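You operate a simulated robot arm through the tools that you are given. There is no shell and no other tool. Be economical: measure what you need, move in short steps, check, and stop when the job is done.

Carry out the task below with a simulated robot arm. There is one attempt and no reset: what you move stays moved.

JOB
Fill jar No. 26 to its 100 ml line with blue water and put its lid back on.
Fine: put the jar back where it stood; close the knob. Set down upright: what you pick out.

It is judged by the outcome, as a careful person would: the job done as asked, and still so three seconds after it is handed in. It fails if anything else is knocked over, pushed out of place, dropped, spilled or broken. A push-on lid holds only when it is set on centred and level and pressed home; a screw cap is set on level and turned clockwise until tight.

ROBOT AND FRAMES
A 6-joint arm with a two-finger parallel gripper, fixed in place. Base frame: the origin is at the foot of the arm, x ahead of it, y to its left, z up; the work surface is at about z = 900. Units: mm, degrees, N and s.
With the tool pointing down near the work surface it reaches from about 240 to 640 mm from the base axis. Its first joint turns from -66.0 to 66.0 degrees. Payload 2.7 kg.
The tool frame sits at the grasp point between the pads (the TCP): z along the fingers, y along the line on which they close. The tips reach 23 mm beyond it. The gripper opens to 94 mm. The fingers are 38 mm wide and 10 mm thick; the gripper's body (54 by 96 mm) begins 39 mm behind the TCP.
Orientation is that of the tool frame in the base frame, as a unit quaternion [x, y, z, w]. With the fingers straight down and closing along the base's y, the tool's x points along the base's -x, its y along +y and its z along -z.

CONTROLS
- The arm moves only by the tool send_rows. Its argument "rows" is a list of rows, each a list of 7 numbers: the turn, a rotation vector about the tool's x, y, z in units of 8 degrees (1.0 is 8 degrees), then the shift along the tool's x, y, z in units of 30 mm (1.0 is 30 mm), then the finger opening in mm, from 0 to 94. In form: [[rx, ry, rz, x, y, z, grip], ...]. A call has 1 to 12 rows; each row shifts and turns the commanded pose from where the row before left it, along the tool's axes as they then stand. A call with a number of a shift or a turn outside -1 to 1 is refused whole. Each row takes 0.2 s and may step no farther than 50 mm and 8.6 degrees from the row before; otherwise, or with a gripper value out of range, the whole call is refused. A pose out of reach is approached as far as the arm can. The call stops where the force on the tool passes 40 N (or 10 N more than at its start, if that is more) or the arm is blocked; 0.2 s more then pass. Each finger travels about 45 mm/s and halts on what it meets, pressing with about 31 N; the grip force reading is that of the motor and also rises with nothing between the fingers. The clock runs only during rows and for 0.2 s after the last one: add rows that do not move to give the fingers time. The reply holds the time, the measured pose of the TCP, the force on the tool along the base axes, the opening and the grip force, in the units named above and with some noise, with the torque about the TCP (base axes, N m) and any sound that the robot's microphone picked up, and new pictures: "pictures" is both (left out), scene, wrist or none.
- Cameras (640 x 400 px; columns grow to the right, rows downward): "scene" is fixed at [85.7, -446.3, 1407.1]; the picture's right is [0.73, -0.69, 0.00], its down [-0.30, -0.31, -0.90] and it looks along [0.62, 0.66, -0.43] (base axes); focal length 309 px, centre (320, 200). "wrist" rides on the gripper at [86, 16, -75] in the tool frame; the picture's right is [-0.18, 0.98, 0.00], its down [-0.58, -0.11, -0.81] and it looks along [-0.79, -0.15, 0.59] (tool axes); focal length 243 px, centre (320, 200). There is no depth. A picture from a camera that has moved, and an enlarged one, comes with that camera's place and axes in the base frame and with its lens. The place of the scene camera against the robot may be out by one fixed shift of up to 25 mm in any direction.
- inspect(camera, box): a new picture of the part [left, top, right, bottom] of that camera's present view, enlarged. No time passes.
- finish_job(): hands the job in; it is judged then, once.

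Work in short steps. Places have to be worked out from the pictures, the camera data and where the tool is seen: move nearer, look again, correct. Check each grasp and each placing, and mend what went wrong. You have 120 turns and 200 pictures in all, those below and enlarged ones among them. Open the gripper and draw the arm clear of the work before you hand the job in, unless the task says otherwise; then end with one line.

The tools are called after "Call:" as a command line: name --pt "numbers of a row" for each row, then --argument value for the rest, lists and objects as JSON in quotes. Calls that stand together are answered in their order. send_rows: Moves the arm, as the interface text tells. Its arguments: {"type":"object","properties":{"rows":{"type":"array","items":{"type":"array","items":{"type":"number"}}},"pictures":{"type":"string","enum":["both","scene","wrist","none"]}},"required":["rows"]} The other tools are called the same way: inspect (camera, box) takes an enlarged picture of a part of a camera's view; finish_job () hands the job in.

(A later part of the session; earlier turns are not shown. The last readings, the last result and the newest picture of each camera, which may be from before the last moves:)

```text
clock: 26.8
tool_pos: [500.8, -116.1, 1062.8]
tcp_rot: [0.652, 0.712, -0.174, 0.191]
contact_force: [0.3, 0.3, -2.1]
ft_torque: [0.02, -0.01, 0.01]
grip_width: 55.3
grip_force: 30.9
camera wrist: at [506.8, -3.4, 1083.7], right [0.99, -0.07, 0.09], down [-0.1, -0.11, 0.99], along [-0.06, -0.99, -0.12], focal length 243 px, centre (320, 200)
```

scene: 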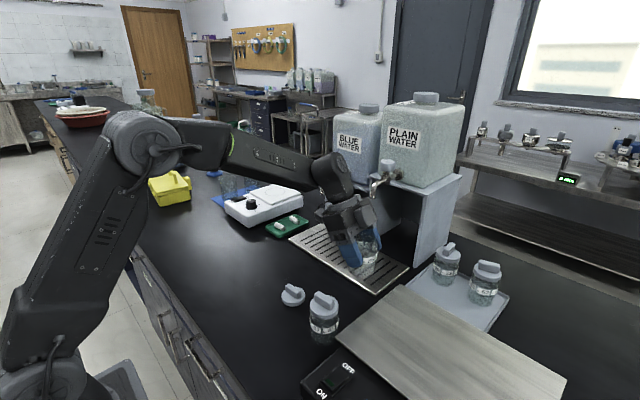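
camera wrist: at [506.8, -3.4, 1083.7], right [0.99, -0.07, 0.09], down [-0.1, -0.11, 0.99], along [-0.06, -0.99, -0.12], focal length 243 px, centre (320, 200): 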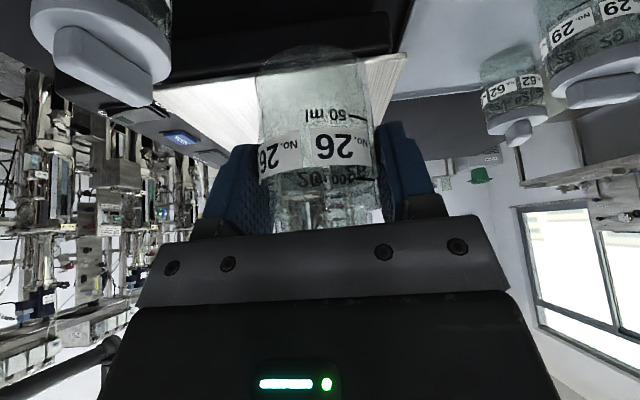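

Jar is held and level. I now turn 90° about the vertical so the hand approaches the tap from the robot side.

Call:
send_rows --pt "-0.511 0 -0.886 0 0 0 40" --pt "-0.511 0 -0.886 0 0 0 40" --pt "-0.511 0 -0.886 0 0 0 40" --pt "-0.511 0 -0.886 0 0 0 40" --pt "-0.511 0 -0.886 0 0 0 40" --pt "-0.511 0 -0.886 0 0 0 40" --pt "-0.511 0 -0.886 0 0 0 40" --pt "-0.511 0 -0.886 0 0 0 40" --pt "-0.511 0 -0.886 0 0 0 40" --pt "-0.511 0 -0.886 0 0 0 40" --pt "-0.511 0 -0.886 0 0 0 40" --pt "0 0 0 0 0 0 40"

```text
clock: 29.4
tool_pos: [500.7, -116.4, 1061.4]
tcp_rot: [-0.043, 0.965, 0.012, 0.258]
contact_force: [-0.8, 0.6, -2.0]
ft_torque: [0.03, 0.03, -0.01]
grip_width: 55.3
grip_force: 31.1
camera wrist: at [387.2, -110.8, 1083.2], right [0.07, 0.99, 0.09], down [0.11, -0.1, 0.99], along [0.99, -0.06, -0.12], focal length 243 px, centre (320, 200)
```

scene: 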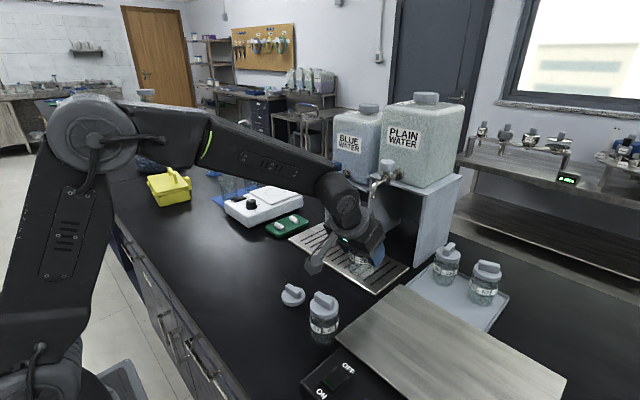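
wrist: 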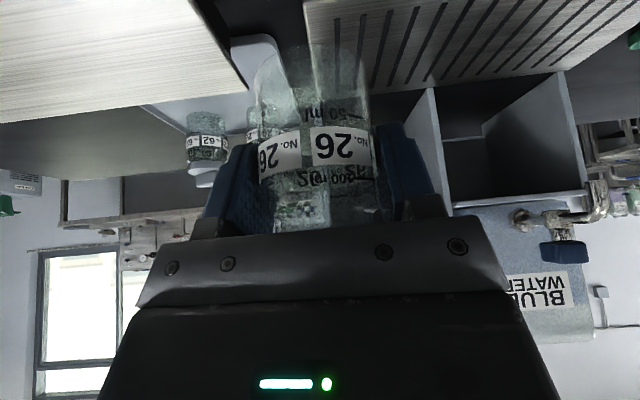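

My tap coordinates predict the new view exactly. I'll move the jar left and lower, in front of the blue tap, at z about 985.

Call:
send_rows --pt "0 0 0 0.07 0.904 0.284 40" --pt "0 0 0 0.07 0.904 0.284 40" --pt "0 0 0 0.07 0.904 0.284 40" --pt "0 0 0 0.07 0.904 0.284 40" --pt "0 0 0 0.07 0.904 0.284 40" --pt "0 0 0 0.07 0.904 0.284 40" --pt "0 0 0 0.07 0.904 0.284 40" --pt "0 0 0 0.07 0.904 0.284 40" --pt "0 0 0 0.07 0.904 0.284 40" --pt "0 0 0 0 0 0 40"

```text
clock: 31.6
tool_pos: [501.8, 130.4, 985.1]
tcp_rot: [-0.042, 0.965, 0.01, 0.258]
contact_force: [-0.3, -0.1, -1.4]
ft_torque: [-0.03, 0.02, -0.03]
grip_width: 55.1
grip_force: 31.0
camera wrist: at [387.6, 135.1, 1007.7], right [0.07, 0.99, 0.09], down [0.11, -0.1, 0.99], along [0.99, -0.06, -0.12], focal length 243 px, centre (320, 200)
```

scene: 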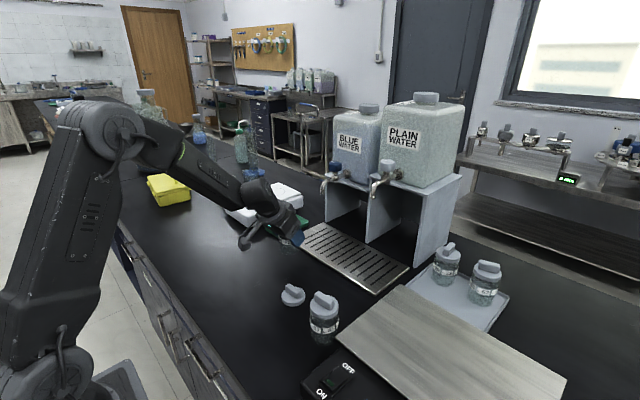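
wrist: 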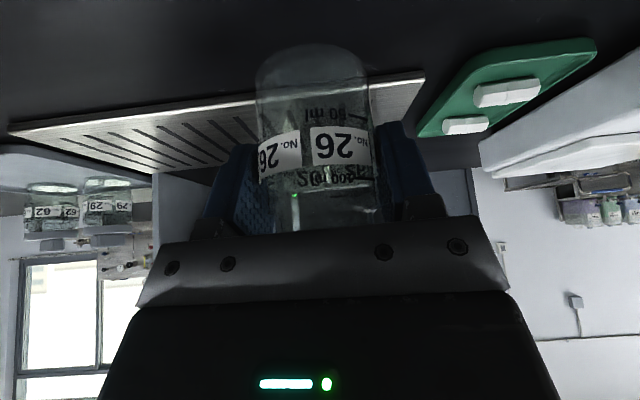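

Path ahead is clear. I move forward 118 mm to bring the jar under the spout, still ~35 mm above the grating.

Call:
send_rows --pt "0 0 0 -0.679 -0.079 0.391 40" --pt "0 0 0 -0.679 -0.079 0.391 40" --pt "0 0 0 -0.679 -0.079 0.391 40" --pt "0 0 0 -0.679 -0.079 0.391 40" --pt "0 0 0 -0.679 -0.079 0.391 40" --pt "0 0 0 0 0 0 40"

Call:
inspect --camera "scene" --box '[270, 140, 400, 270]'

Call:
inspect --camera "wrist" --box '[200, 0, 440, 240]'

```text
clock: 32.9
tool_pos: [610.6, 127.3, 978.9]
tcp_rot: [-0.042, 0.969, 0.008, 0.245]
contact_force: [-4.7, -0.1, -5.5]
ft_torque: [-0.01, -0.32, 0.03]
grip_width: 55.1
grip_force: 31.1
stopped in row 6: the force on the tool passed its limit at 95 N (the readings are from after the stop); the commanded pose is now the measured one
camera wrist: at [498.7, 133.0, 1003.3], right [0.08, 0.99, 0.08], down [0.14, -0.09, 0.99], along [0.99, -0.06, -0.15], focal length 243 px, centre (320, 200)
```

scene: 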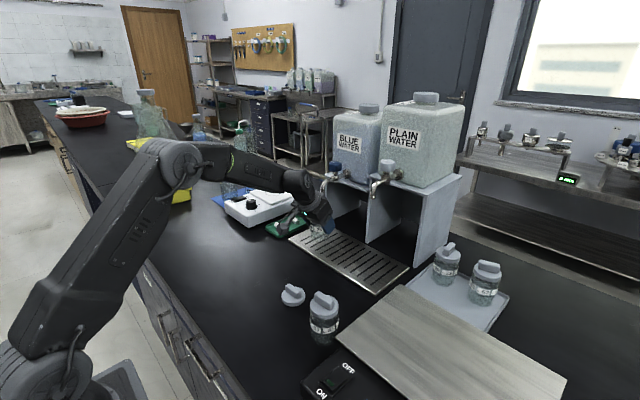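
wrist: 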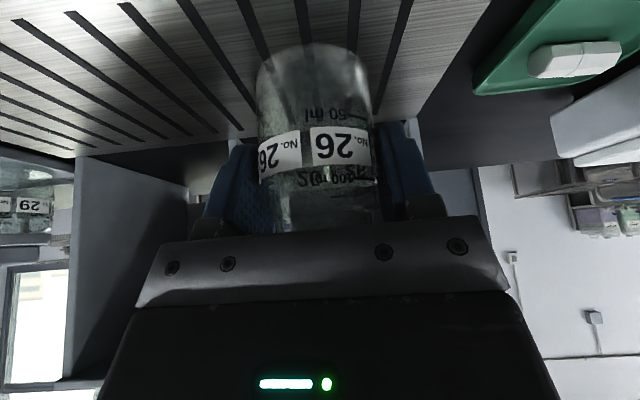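

```text
3.08 times, centred on (335, 205) of scene
camera zoom: at [85.7, -446.3, 1407.2], right [0.73, -0.69, 0.0], down [-0.3, -0.31, -0.9], along [0.62, 0.66, -0.43], focal length 950 px, centre (274, 185)
```

zoom: 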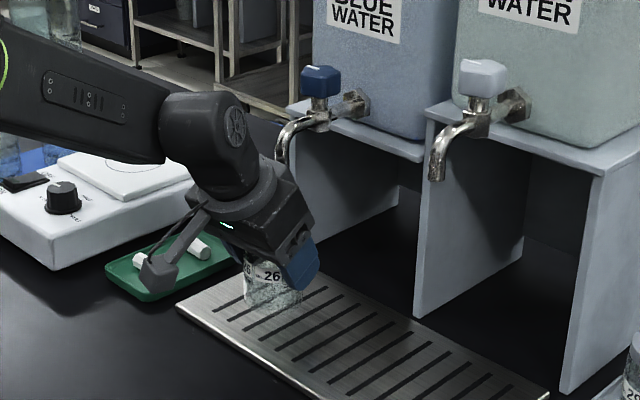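

```text
1.67 times, centred on (320, 120) of wrist
camera zoom: at [498.7, 133.0, 1003.3], right [0.08, 0.99, 0.08], down [0.14, -0.09, 0.99], along [0.99, -0.06, -0.15], focal length 404 px, centre (320, 333)
```

zoom: 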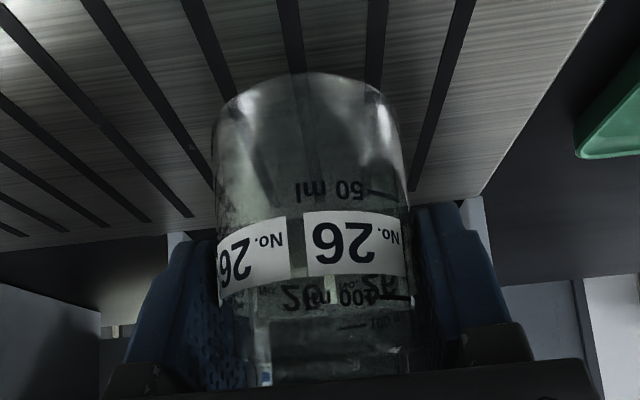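

The wrist touched the spout (force stop); the jar looks unmoved in the grip and the tap intact. I need a steeper 45° tilt, so I'll back out, correct the small tilt error, and re-grasp the jar after setting it on the table in front of the grating.

Call:
send_rows --pt "0 0 0 0.73 0.07 -0.395 40" --pt "0 0 0 0.73 0.07 -0.395 40" --pt "0 0 0 0.73 0.07 -0.395 40" --pt "0 0 0 0.73 0.07 -0.395 40" --pt "0 -0.2 0 0 0 0 40" --pt "0 0 0 0 0 0 40"

Call:
inspect --camera "wrist" --box '[200, 0, 440, 240]'

Call:
inspect --camera "scene" --box '[240, 160, 370, 290]'

```text
clock: 34.3
tool_pos: [511.7, 128.3, 982.0]
tcp_rot: [-0.042, 0.965, 0.011, 0.26]
contact_force: [0.7, 0.0, -2.5]
ft_torque: [-0.05, -0.02, 0.0]
grip_width: 54.9
grip_force: 31.5
camera wrist: at [398.7, 132.8, 1001.9], right [0.07, 0.99, 0.09], down [0.11, -0.1, 0.99], along [0.99, -0.06, -0.11], focal length 243 px, centre (320, 200)
```

scene: 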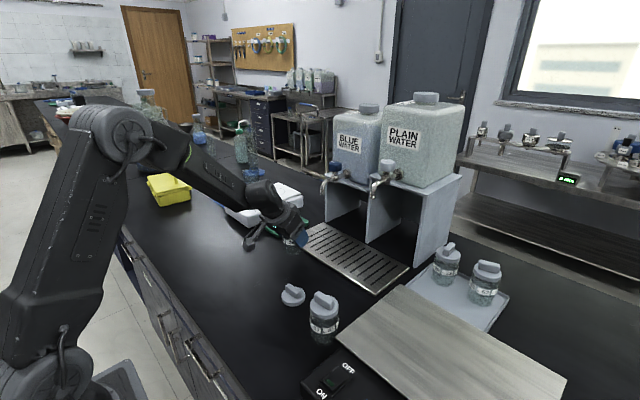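
wrist: 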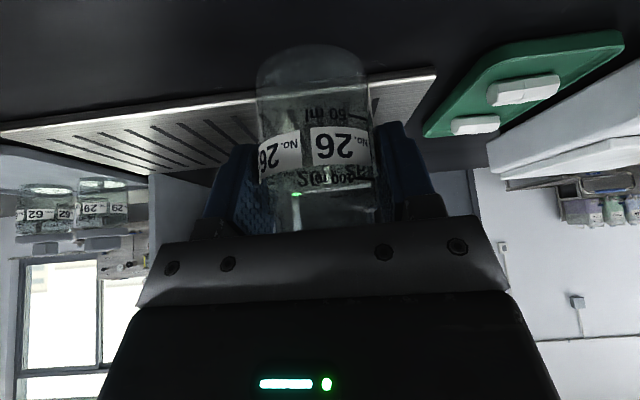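

```text
1.67 times, centred on (320, 120) of wrist
camera zoom: at [398.7, 132.8, 1001.9], right [0.07, 0.99, 0.09], down [0.11, -0.1, 0.99], along [0.99, -0.06, -0.11], focal length 404 px, centre (320, 333)
```

zoom: 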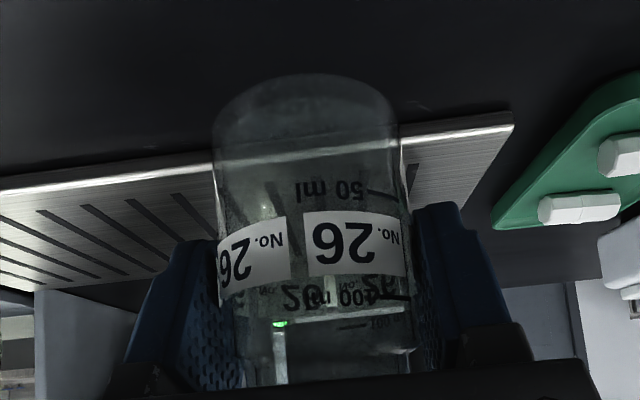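

```text
3.08 times, centred on (305, 225) of scene
camera zoom: at [85.7, -446.3, 1407.1], right [0.73, -0.69, 0.0], down [-0.3, -0.31, -0.9], along [0.62, 0.66, -0.43], focal length 950 px, centre (366, 123)
```

zoom: 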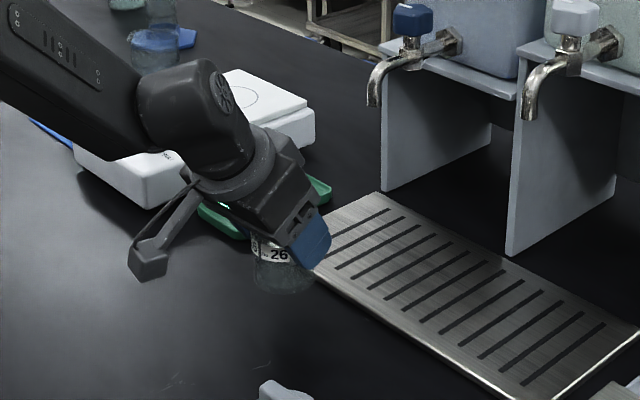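

Clear table below. I'll lower to about 2–3 mm above contact, then step down.

Call:
send_rows --pt "0 0 0 0.377 0.015 0.32 40" --pt "0 0 0 0.377 0.015 0.32 40" --pt "0 0 0 0.0 0 0.0 40" --pt "0 0 0 0.025 0 0.043 40" --pt "0 0 0 0.025 0 0.043 40" --pictures "none"

```text
clock: 35.5
tool_pos: [502.7, 127.6, 951.4]
tcp_rot: [-0.042, 0.964, 0.011, 0.263]
contact_force: [-4.8, -0.2, 19.7]
ft_torque: [0.09, 0.28, 0.06]
grip_width: 55.3
grip_force: 30.6
```

Jar is on the table (20 N contact). I'll ease off, open, and rotate the hand 15° more about the grasp point to reach 45°.

Call:
send_rows --pt "0 0 0 -0.012 0 -0.02 40" --pt "0 0 0 0 0 0 60" --pt "0 0 0 0 0 0 76" --pt "0 0 0 0 0 0 76" --pt "0 -0.47 0 0 0 0 76" --pt "0 -0.47 0 0 0 0 76" --pt "0 -0.47 0 0 0 0 76" --pt "0 -0.47 0 0 0 0 76" --pt "0 0 0 0 0 0 76"

Call:
inspect --camera "scene" --box '[240, 190, 340, 290]'

Call:
inspect --camera "wrist" --box '[200, 0, 440, 240]'

```text
clock: 37.5
tool_pos: [518.6, 121.2, 962.4]
tcp_rot: [-0.034, 0.945, -0.004, 0.324]
contact_force: [0.5, 0.1, 0.3]
ft_torque: [0.0, 0.02, 0.04]
grip_width: 75.9
grip_force: 0.0
out of reach, approached as far as the arm can: row 5, 6, 7, 8
camera wrist: at [404.8, 129.9, 968.2], right [0.09, 0.99, 0.08], down [-0.03, -0.08, 1.0], along [1.0, -0.09, 0.02], focal length 243 px, centre (320, 200)
```

scene: 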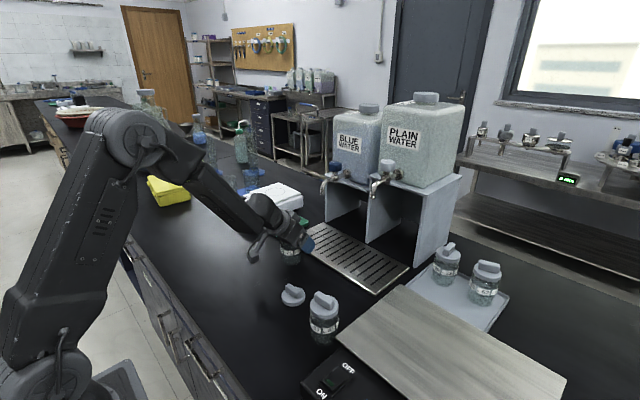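
wrist: 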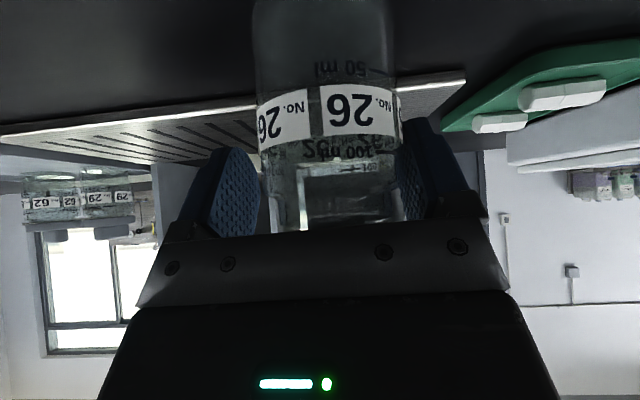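

```text
4.00 times, centred on (290, 240) of scene
camera zoom: at [85.7, -446.3, 1407.1], right [0.73, -0.69, 0.0], down [-0.3, -0.31, -0.9], along [0.62, 0.66, -0.43], focal length 1234 px, centre (440, 40)
```

zoom: 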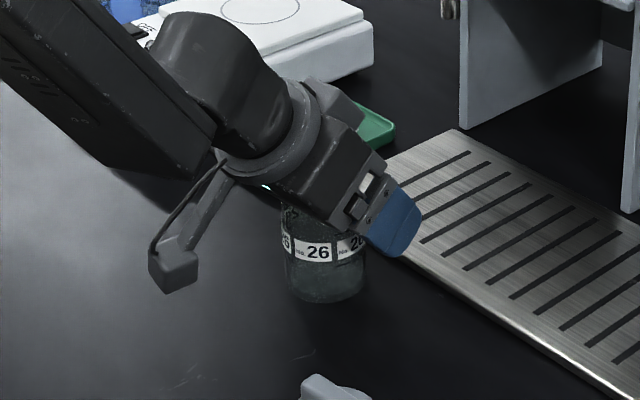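

```text
1.67 times, centred on (320, 120) of wrist
camera zoom: at [404.8, 129.9, 968.2], right [0.09, 0.99, 0.08], down [-0.03, -0.08, 1.0], along [1.0, -0.09, 0.02], focal length 404 px, centre (320, 333)
```

zoom: 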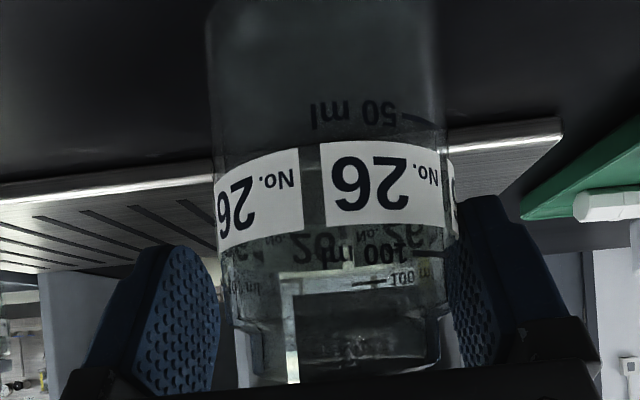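

45° is out of reach here (jar untouched, upright). Instead I'll return to 30° and grip the jar nearer the fingertips and lower, which moves the wrist about 25 mm further from the spout.

Call:
send_rows --pt "0 0.47 0 0 0 0 76" --pt "0 0.47 0 0 0 0 76" --pt "0 0.47 0 0 0 0 76" --pt "0 0.47 0 0 0 0 76" --pt "0 0 0 0 0 0 76" --pictures "none"

Call:
inspect --camera "wrist" --box '[200, 0, 440, 240]'

```text
clock: 38.7
tool_pos: [531.8, 109.4, 971.6]
tcp_rot: [-0.022, 0.964, -0.031, 0.262]
contact_force: [-0.2, -1.0, 0.3]
ft_torque: [-0.01, 0.02, -0.01]
grip_width: 75.9
grip_force: 0.0
out of reach, approached as far as the arm can: row 1, 2, 3
```

```text
1.67 times, centred on (320, 120) of wrist
camera zoom: at [419.2, 123.8, 990.6], right [0.13, 0.99, 0.02], down [0.1, -0.04, 0.99], along [0.99, -0.13, -0.1], focal length 404 px, centre (320, 333)
```

zoom: 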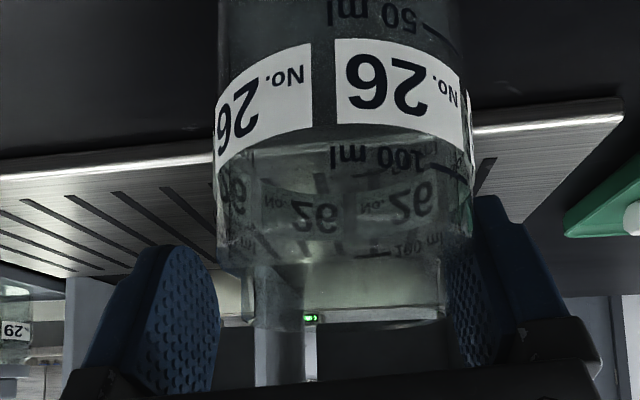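

The commanded pose drifted while out of reach. Let me check that the jar is upright before withdrawing upward.

Call:
inspect --camera "scene" --box '[250, 200, 330, 280]'

```text
5.00 times, centred on (290, 240) of scene
camera zoom: at [85.7, -446.3, 1407.1], right [0.73, -0.69, 0.0], down [-0.3, -0.31, -0.9], along [0.62, 0.66, -0.43], focal length 1543 px, centre (470, 0)
```

zoom: 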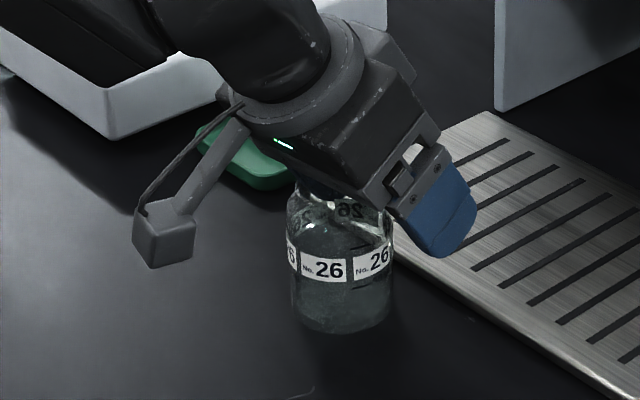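

Upright. I rise 60 mm and remove the 4° roll error.

Call:
send_rows --pt "0 0 0 -0.504 -0.071 -0.861 84" --pt "0 0 0 -0.504 -0.071 -0.861 84" --pt "-0.44 0 0.26 0 0 0 84" --pt "0 0 0 0 0 0 84" --pictures "wrist"

```text
clock: 39.7
tool_pos: [531.8, 109.9, 1031.2]
tcp_rot: [-0.012, 0.965, 0.004, 0.261]
contact_force: [0.7, 0.0, 0.1]
ft_torque: [0.0, -0.03, 0.01]
grip_width: 84.2
grip_force: 0.1
camera wrist: at [418.9, 122.0, 1051.9], right [0.13, 0.99, 0.09], down [0.1, -0.11, 0.99], along [0.99, -0.12, -0.11], focal length 243 px, centre (320, 200)
```

wrist: 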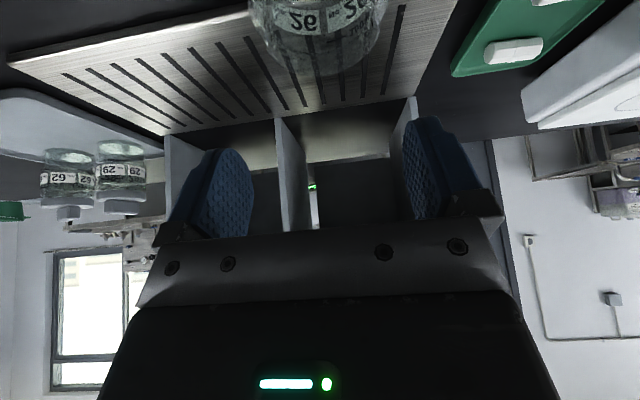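

Jar is now at about (508, 117). I position the hand 15 mm behind its axis and come down partway.

Call:
send_rows --pt "0 0 0 0.543 0.132 -0.32 84" --pt "0 0 0 0.543 0.132 -0.32 84" --pt "0 0 0 0.504 0 0.863 84" --pt "0 0 0 0.504 0 0.863 84" --pt "0 0 0 0 0 0 84" --pictures "none"

Call:
inspect --camera "wrist" --box '[200, 0, 440, 240]'

Call:
inspect --camera "scene" --box '[250, 200, 330, 280]'

```text
clock: 40.9
tool_pos: [494.3, 116.3, 970.3]
tcp_rot: [-0.013, 0.966, 0.004, 0.26]
contact_force: [0.5, 0.2, 0.7]
ft_torque: [-0.01, -0.01, -0.02]
grip_width: 84.1
grip_force: 0.1
```

```text
1.67 times, centred on (320, 120) of wrist
camera zoom: at [380.8, 129.2, 992.0], right [0.13, 0.99, 0.09], down [0.1, -0.11, 0.99], along [0.99, -0.12, -0.11], focal length 404 px, centre (320, 333)
```

zoom: 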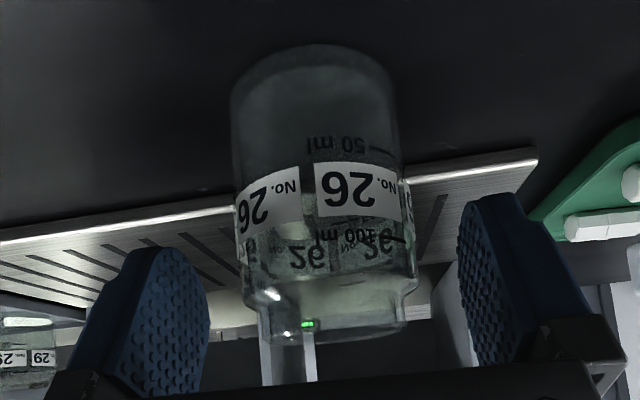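

```text
5.00 times, centred on (290, 240) of scene
camera zoom: at [85.7, -446.3, 1407.1], right [0.73, -0.69, 0.0], down [-0.3, -0.31, -0.9], along [0.62, 0.66, -0.43], focal length 1543 px, centre (470, 0)
```

zoom: 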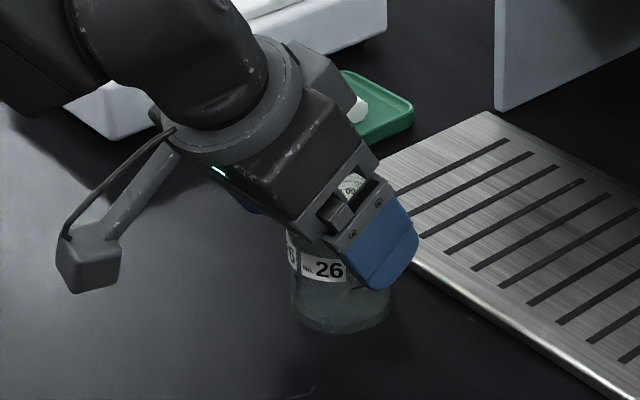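

Aligned. I lower to z≈942 and close.

Call:
send_rows --pt "0 0 0 0.235 0.01 0.403 84" --pt "0 0 0 0.235 0.01 0.403 84" --pt "0 0 0 0 0 0 70" --pt "0 0 0 0 0 0 60" --pt "0 0 0 0 0 0 40" --pt "0 0 0 0 0 0 40" --pt "0 0 0 0 0 0 40" --pictures "none"

Call:
inspect --camera "wrist" --box '[200, 0, 440, 240]'

Call:
inspect --camera "scene" --box '[250, 200, 330, 280]'

```text
clock: 42.5
tool_pos: [493.6, 117.8, 943.8]
tcp_rot: [-0.012, 0.966, 0.005, 0.26]
contact_force: [0.7, 0.5, -0.2]
ft_torque: [-0.02, -0.02, 0.0]
grip_width: 55.6
grip_force: 30.9
```

```text
1.67 times, centred on (320, 120) of wrist
camera zoom: at [380.8, 129.8, 964.5], right [0.13, 0.99, 0.09], down [0.1, -0.11, 0.99], along [0.99, -0.12, -0.11], focal length 404 px, centre (320, 333)
```

zoom: 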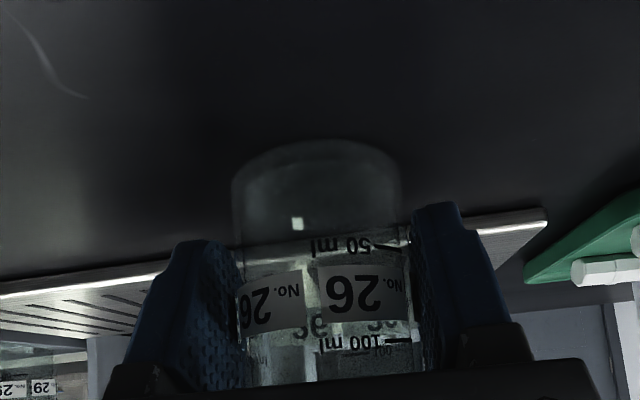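

```text
5.00 times, centred on (290, 240) of scene
camera zoom: at [85.7, -446.3, 1407.1], right [0.73, -0.69, 0.0], down [-0.3, -0.31, -0.9], along [0.62, 0.66, -0.43], focal length 1543 px, centre (470, 0)
```

zoom: 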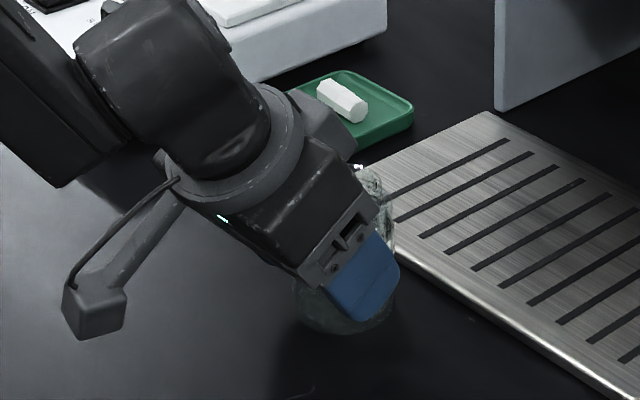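

Gripped. I lift 16 mm and move forward most of the way toward the spout.

Call:
send_rows --pt "0 0 0 -0.135 0 -0.23 40" --pt "0 0 0 -0.135 0 -0.23 40" --pt "0 0 0 -0.66 0.055 0.385 40" --pt "0 0 0 -0.66 0.055 0.385 40" --pt "0 0 0 -0.66 0.055 0.385 40" --pt "0 0 0 0 0 0 40" --pictures "none"

Call:
inspect --camera "scene" --box '[260, 150, 370, 260]'

Call:
inspect --camera "wrist" --box '[200, 0, 440, 240]'

```text
clock: 43.9
tool_pos: [563.7, 124.0, 959.5]
tcp_rot: [-0.012, 0.965, 0.003, 0.261]
contact_force: [0.2, -0.5, -2.7]
ft_torque: [-0.02, 0.04, 0.02]
grip_width: 55.4
grip_force: 30.9
```

```text
3.64 times, centred on (315, 205) of scene
camera zoom: at [85.7, -446.3, 1407.1], right [0.73, -0.69, 0.0], down [-0.3, -0.31, -0.9], along [0.62, 0.66, -0.43], focal length 1122 px, centre (338, 182)
```

zoom: 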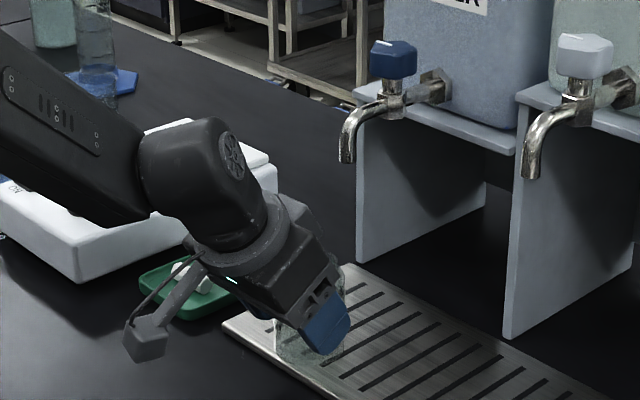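

```text
1.67 times, centred on (320, 120) of wrist
camera zoom: at [450.7, 136.2, 980.1], right [0.13, 0.99, 0.09], down [0.1, -0.11, 0.99], along [0.99, -0.12, -0.11], focal length 404 px, centre (320, 333)
```

zoom: 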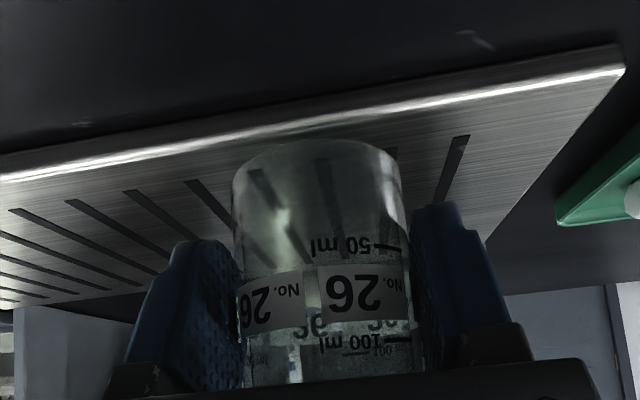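

Call:
send_rows --pt "0 0 0 -0.635 0.065 0.37 40" --pt "0 0 0 -0.635 0.065 0.37 40" --pt "0 0 0 0 0 0 40" --pictures "none"

Call:
inspect --camera "scene" --box '[270, 150, 370, 250]'

Call:
inspect --camera "wrist" --box '[200, 0, 440, 240]'

```text
clock: 44.7
tool_pos: [608.0, 131.5, 959.5]
tcp_rot: [-0.013, 0.965, 0.004, 0.261]
contact_force: [0.1, 0.3, -1.9]
ft_torque: [0.0, 0.02, -0.03]
grip_width: 55.1
grip_force: 30.9
```

```text
4.00 times, centred on (320, 200) of scene
camera zoom: at [85.7, -446.3, 1407.1], right [0.73, -0.69, 0.0], down [-0.3, -0.31, -0.9], along [0.62, 0.66, -0.43], focal length 1234 px, centre (320, 200)
```

zoom: 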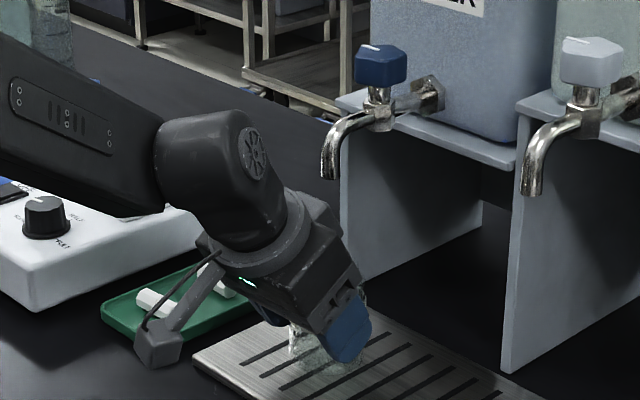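

```text
1.67 times, centred on (320, 120) of wrist
camera zoom: at [494.6, 142.2, 979.9], right [0.13, 0.99, 0.09], down [0.1, -0.11, 0.99], along [0.99, -0.12, -0.11], focal length 404 px, centre (320, 333)
```

zoom: 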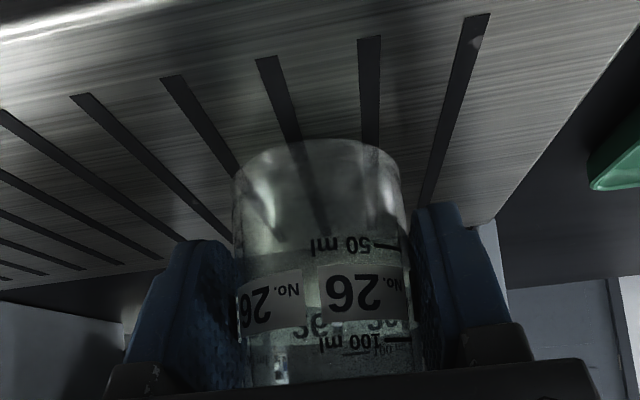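

The jar should be right under the spout. I lower it in small steps onto the grating.

Call:
send_rows --pt "0 0 0 0.067 -0.03 0.115 40" --pt "0 0 0 0.04 0 0.07 40" --pt "0 0 0 0.025 0 0.043 40" --pt "0 0 0 0.025 0 0.043 40" --pictures "none"

```text
clock: 45.7
tool_pos: [608.2, 128.5, 952.2]
tcp_rot: [-0.013, 0.965, 0.005, 0.264]
contact_force: [-0.3, 3.3, 11.7]
ft_torque: [0.16, 0.19, -0.03]
grip_width: 55.4
grip_force: 31.0
```

Touched down (12 N). I release and back straight out.

Call:
send_rows --pt "0 0 0 -0.012 0 -0.02 40" --pt "0 0 0 0 0 0 60" --pt "0 0 0 0 0 0 78" --pt "0 0 0 0 0 0 78" --pt "0 0 0 0.36 -0.01 -0.21 78" --pt "0 0 0 0.72 -0.02 -0.42 78" --pt "0 0 0 0.72 -0.02 -0.42 78" --pt "0 0 0 0.72 -0.02 -0.42 78" --pt "0 0 0 0.72 -0.02 -0.42 78" --pt "0 0 0 0 0 0 78"

Call:
inspect --camera "scene" --box '[290, 150, 390, 250]'

Call:
inspect --camera "wrist" --box '[200, 0, 440, 240]'

```text
clock: 47.9
tool_pos: [495.2, 124.3, 949.0]
tcp_rot: [-0.012, 0.965, 0.004, 0.261]
contact_force: [-0.7, 0.2, -0.5]
ft_torque: [0.01, 0.03, -0.02]
grip_width: 77.9
grip_force: 0.1
camera wrist: at [381.5, 136.1, 971.3], right [0.13, 0.99, 0.09], down [0.1, -0.11, 0.99], along [0.99, -0.12, -0.11], focal length 243 px, centre (320, 200)
```

scene: 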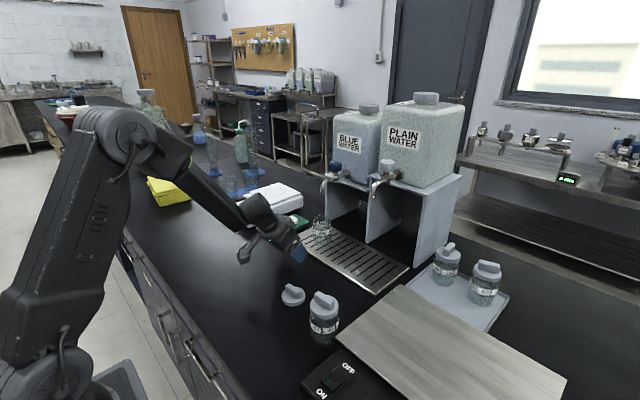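
wrist: 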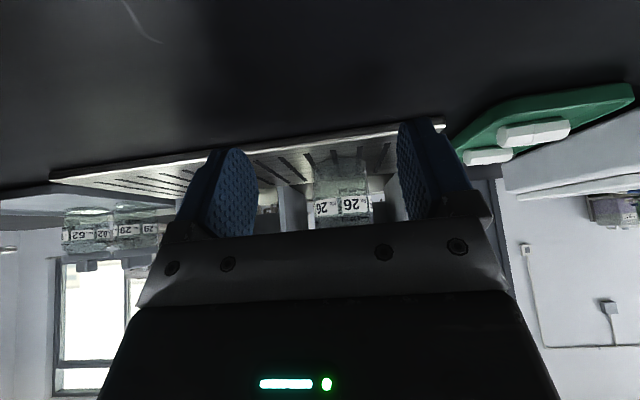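

```text
4.00 times, centred on (340, 200) of scene
camera zoom: at [85.7, -446.3, 1407.1], right [0.73, -0.69, 0.0], down [-0.3, -0.31, -0.9], along [0.62, 0.66, -0.43], focal length 1234 px, centre (240, 200)
```

zoom: 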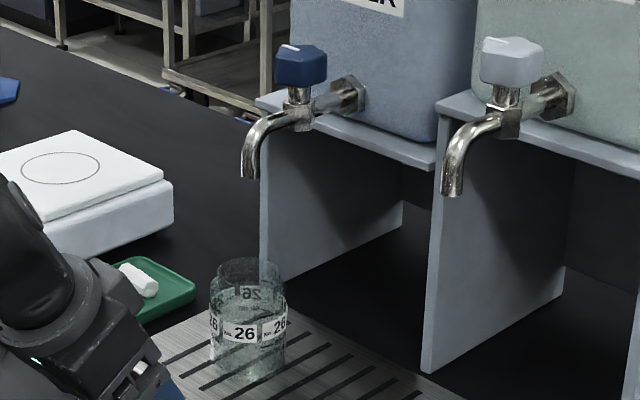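

```text
1.67 times, centred on (320, 120) of wrist
camera zoom: at [381.5, 136.1, 971.3], right [0.13, 0.99, 0.09], down [0.1, -0.11, 0.99], along [0.99, -0.12, -0.11], focal length 404 px, centre (320, 333)
```

zoom: 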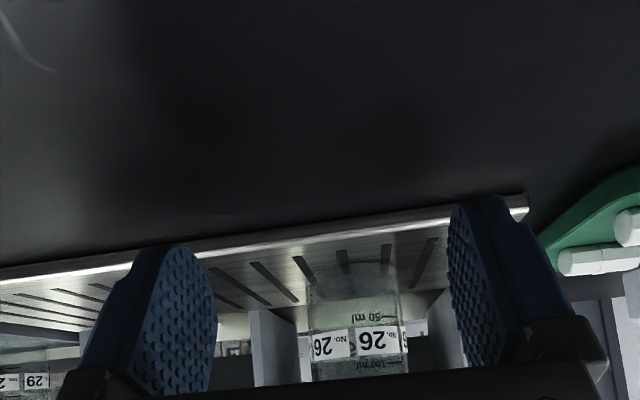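

The jar stands on the grating under the blue spout. Now I raise the hand to look at the blue knob closely.

Call:
send_rows --pt "0 0 0 -0.483 0 -0.827 60" --pt "0 0 0 -0.483 0 -0.827 60" --pt "0 0 0 -0.483 0 -0.827 60" --pt "0 0 0 -0.483 0 -0.827 60" --pt "0 0 0 -0.483 0 -0.827 60" --pt "0 0 0 -0.483 0 -0.827 60" --pt "0 0 0 -0.483 0 -0.827 60" --pt "0 0 0 -0.483 0 -0.827 60" --pt "0 0 0 -0.65 0.065 0.38 60" --pt "0 0 0 -0.65 0.065 0.38 60" --pt "0 0 0 0 0 0 60"

Call:
inspect --camera "wrist" --box '[240, 40, 420, 220]'

Call:
inspect --camera "scene" --box '[310, 145, 380, 205]'

```text
clock: 50.3
tool_pos: [540.4, 128.3, 1180.4]
tcp_rot: [-0.012, 0.965, 0.004, 0.261]
contact_force: [-0.4, 0.0, 0.6]
ft_torque: [0.02, 0.0, 0.01]
grip_width: 60.2
grip_force: 0.2
camera wrist: at [427.0, 139.8, 1201.2], right [0.13, 0.99, 0.09], down [0.1, -0.11, 0.99], along [0.99, -0.12, -0.11], focal length 243 px, centre (320, 200)
```

scene: 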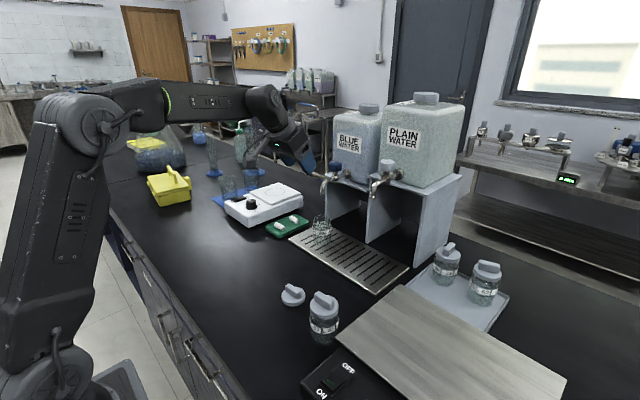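
wrist: 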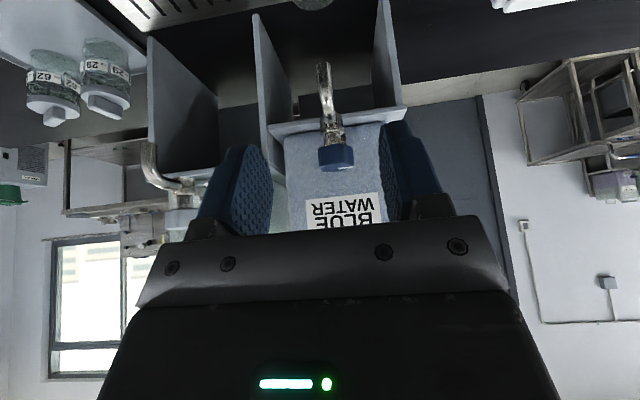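

```text
2.22 times, centred on (330, 130) of wrist
camera zoom: at [427.0, 139.8, 1201.2], right [0.13, 0.99, 0.09], down [0.1, -0.11, 0.99], along [0.99, -0.12, -0.11], focal length 539 px, centre (298, 356)
```

zoom: 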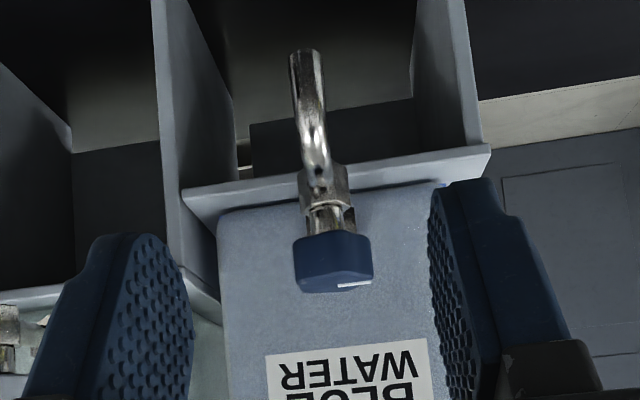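

```text
6.67 times, centred on (345, 175) of scene
camera zoom: at [85.7, -446.3, 1407.1], right [0.73, -0.69, 0.0], down [-0.3, -0.31, -0.9], along [0.62, 0.66, -0.43], focal length 2057 px, centre (153, 367)
```

zoom: 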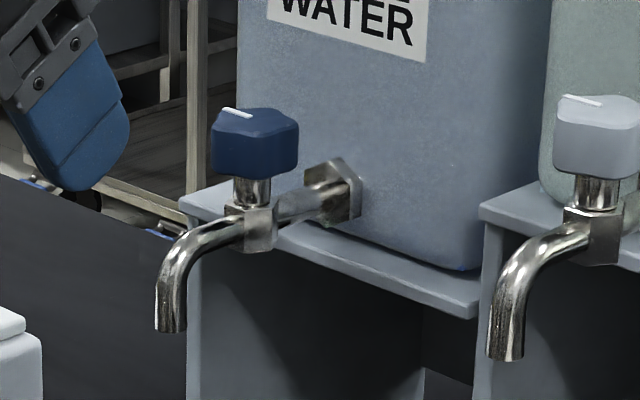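

Knob centre is confirmed at (672, 130, 1132), ~36 mm wide, its mark pointing to +y (closed, across the spout). I pre-rotate the hand 25° clockwise and move to a stand-off along the tool axis.

Call:
send_rows --pt "0.394 0 0.674 0 0 0 62" --pt "0.394 0 0.674 0 0 0 62" --pt "0.394 0 0.674 0 0 0 62" --pt "0.394 0 0.674 0 0 0 62" --pt "0 0 0 -0.66 0.455 0.203 62" --pt "0 0 0 -0.66 0.455 0.203 62" --pt "0 0 0 -0.66 0.455 0.203 62" --pt "0 0 0 -0.66 0.455 0.203 62" --pt "0 0 0 0 0 0 62"

Call:
inspect --camera "wrist" --box '[220, 0, 440, 220]'

Call:
inspect --camera "scene" --box '[280, 100, 400, 220]'

```text
clock: 52.3
tool_pos: [623.0, 143.0, 1195.6]
tcp_rot: [0.197, 0.945, -0.054, 0.255]
contact_force: [0.2, 0.1, 0.2]
ft_torque: [-0.01, 0.02, 0.0]
grip_width: 62.1
grip_force: 0.0
out of reach, approached as far as the arm can: row 8
camera wrist: at [527.0, 202.3, 1217.4], right [0.54, 0.84, 0.09], down [0.05, -0.14, 0.99], along [0.84, -0.53, -0.11], focal length 243 px, centre (320, 200)
```

scene: 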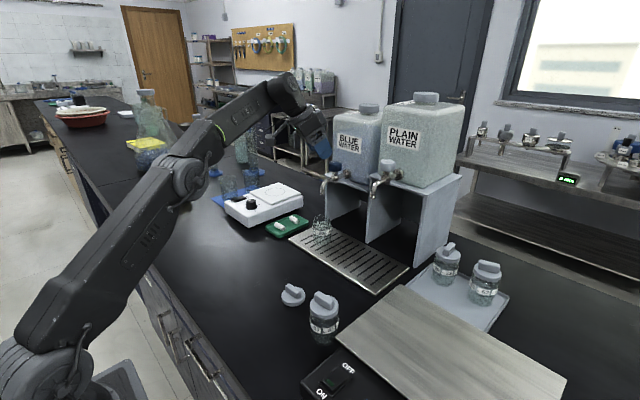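
wrist: 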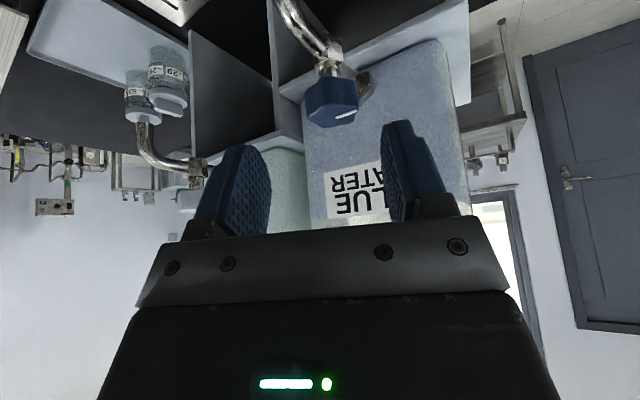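

```text
1.82 times, centred on (330, 110) of wrist
camera zoom: at [527.0, 202.3, 1217.4], right [0.54, 0.84, 0.09], down [0.05, -0.14, 0.99], along [0.84, -0.53, -0.11], focal length 441 px, centre (302, 364)
```

zoom: 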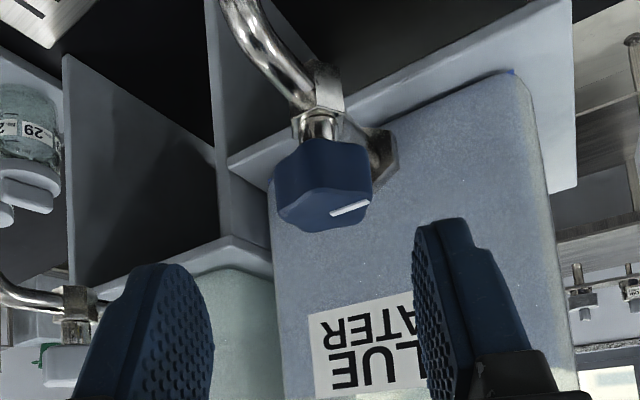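

```text
3.33 times, centred on (340, 160) of scene
camera zoom: at [85.7, -446.3, 1407.1], right [0.73, -0.69, 0.0], down [-0.3, -0.31, -0.9], along [0.62, 0.66, -0.43], focal length 1029 px, centre (253, 333)
```

zoom: 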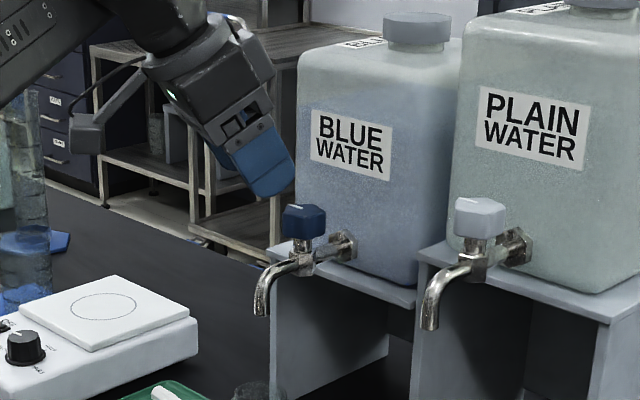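

The arm is near full stretch there, so a flatter (60°) tool with yaw 0 suits the knob better. I back off, undo the yaw and tilt further.

Call:
send_rows --pt "0 0 0 0.79 -0.4 -0.46 62" --pt "0 0 0 0.79 -0.4 -0.46 62" --pt "-0.493 0 -0.846 0 0 0 62" --pt "-0.493 0 -0.846 0 0 0 62" --pt "-0.493 0 -0.846 0 0 0 62" --pt "0 -0.94 0 0 0 0 62" --pt "0 -0.94 0 0 0 0 62" --pt "0 -0.94 0 0 0 0 62" --pt "0 -0.94 0 0 0 0 62" --pt "0 0 0 0 0 0 62"

```text
clock: 54.5
tool_pos: [563.6, 143.7, 1195.8]
tcp_rot: [-0.001, 0.865, 0.001, 0.502]
contact_force: [0.4, -0.2, 0.4]
ft_torque: [0.01, 0.0, -0.03]
grip_width: 62.3
grip_force: 0.1
camera wrist: at [455.5, 159.0, 1158.3], right [0.09, 0.98, 0.16], down [-0.41, -0.11, 0.9], along [0.91, -0.15, 0.4], focal length 243 px, centre (320, 200)
```

scene: 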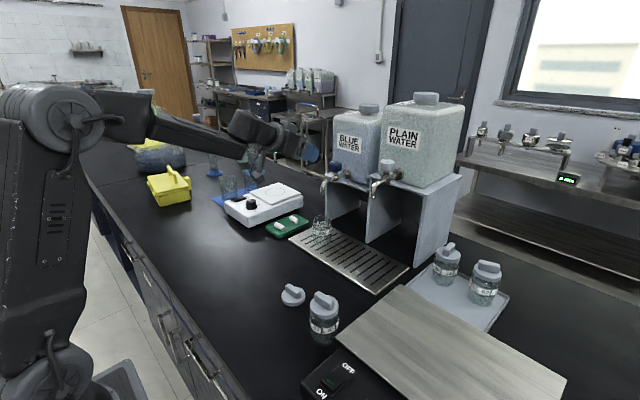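
wrist: 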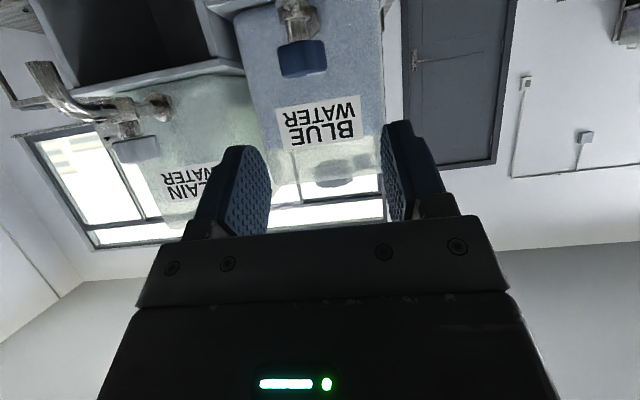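

60° tilt is reachable. I move to the stand-off 60 mm back from the knob along the tool axis.

Call:
send_rows --pt "0 0 0 0.02 -0.228 0.96 62" --pt "0 0 0 0.02 -0.228 0.96 62" --pt "0 0 0 0 0 0 62" --pictures "wrist"

Call:
inspect --camera "scene" --box '[280, 120, 380, 220]'

```text
clock: 55.3
tool_pos: [611.6, 129.4, 1167.0]
tcp_rot: [0.0, 0.864, 0.001, 0.503]
contact_force: [-0.2, 0.4, 0.2]
ft_torque: [0.02, -0.01, -0.02]
grip_width: 61.9
grip_force: 0.0
camera wrist: at [505.3, 145.0, 1128.9], right [0.09, 0.98, 0.16], down [-0.41, -0.11, 0.9], along [0.91, -0.15, 0.4], focal length 243 px, centre (320, 200)
```

wrist: 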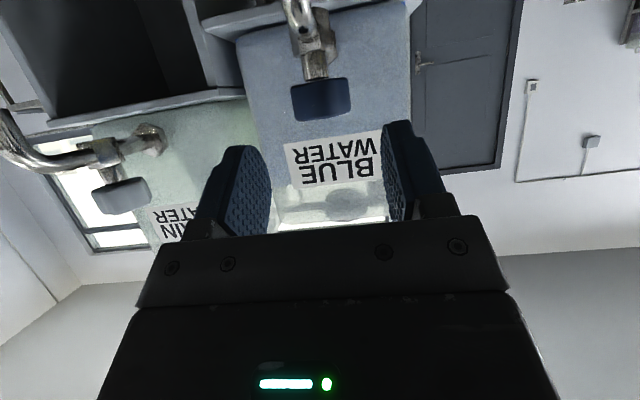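

```text
4.00 times, centred on (330, 170) of scene
camera zoom: at [85.7, -446.3, 1407.1], right [0.73, -0.69, 0.0], down [-0.3, -0.31, -0.9], along [0.62, 0.66, -0.43], focal length 1234 px, centre (280, 320)
```

zoom: 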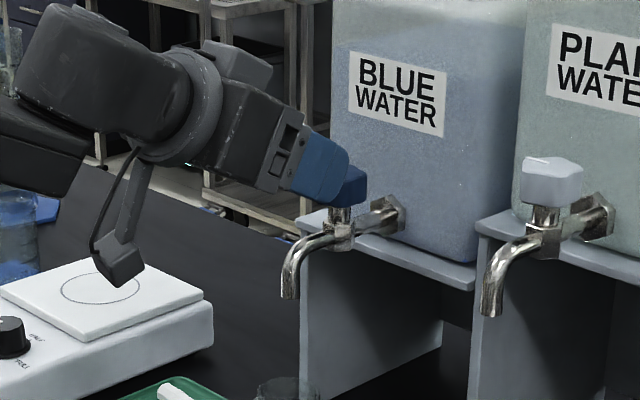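

Knob lies on the tool axis. I advance 60 mm along it with open fingers, then look.

Call:
send_rows --pt "0 0 0 0 0 0.7 62" --pt "0 0 0 0 0 0.7 62" --pt "0 0 0 0 0 0.6 62" --pt "0 0 0 0 0 0 62" --pictures "wrist"

Call:
inspect --camera "scene" --box '[300, 130, 380, 210]'

```text
clock: 56.3
tool_pos: [664.6, 130.1, 1136.8]
tcp_rot: [0.0, 0.865, 0.001, 0.502]
contact_force: [0.2, 0.3, -0.2]
ft_torque: [-0.01, 0.01, -0.01]
grip_width: 61.9
grip_force: 0.0
camera wrist: at [557.5, 144.8, 1099.1], right [0.09, 0.98, 0.16], down [-0.41, -0.11, 0.9], along [0.91, -0.15, 0.4], focal length 243 px, centre (320, 200)
```

wrist: 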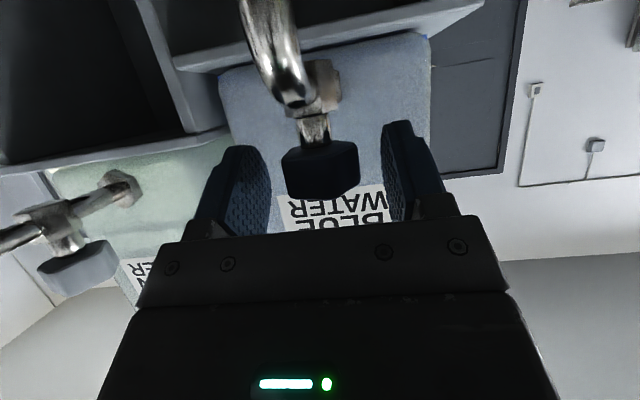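

```text
5.00 times, centred on (340, 170) of scene
camera zoom: at [85.7, -446.3, 1407.1], right [0.73, -0.69, 0.0], down [-0.3, -0.31, -0.9], along [0.62, 0.66, -0.43], focal length 1543 px, centre (220, 350)
```

zoom: 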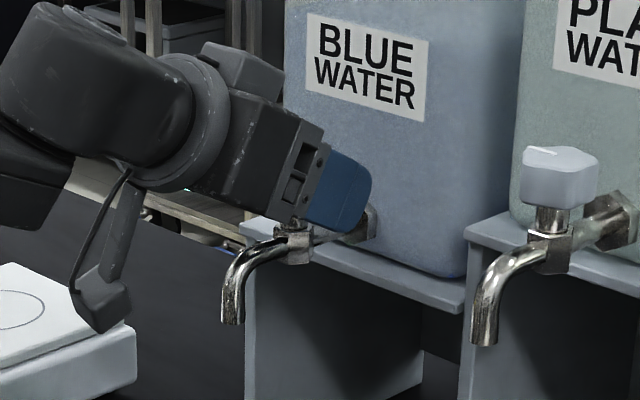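

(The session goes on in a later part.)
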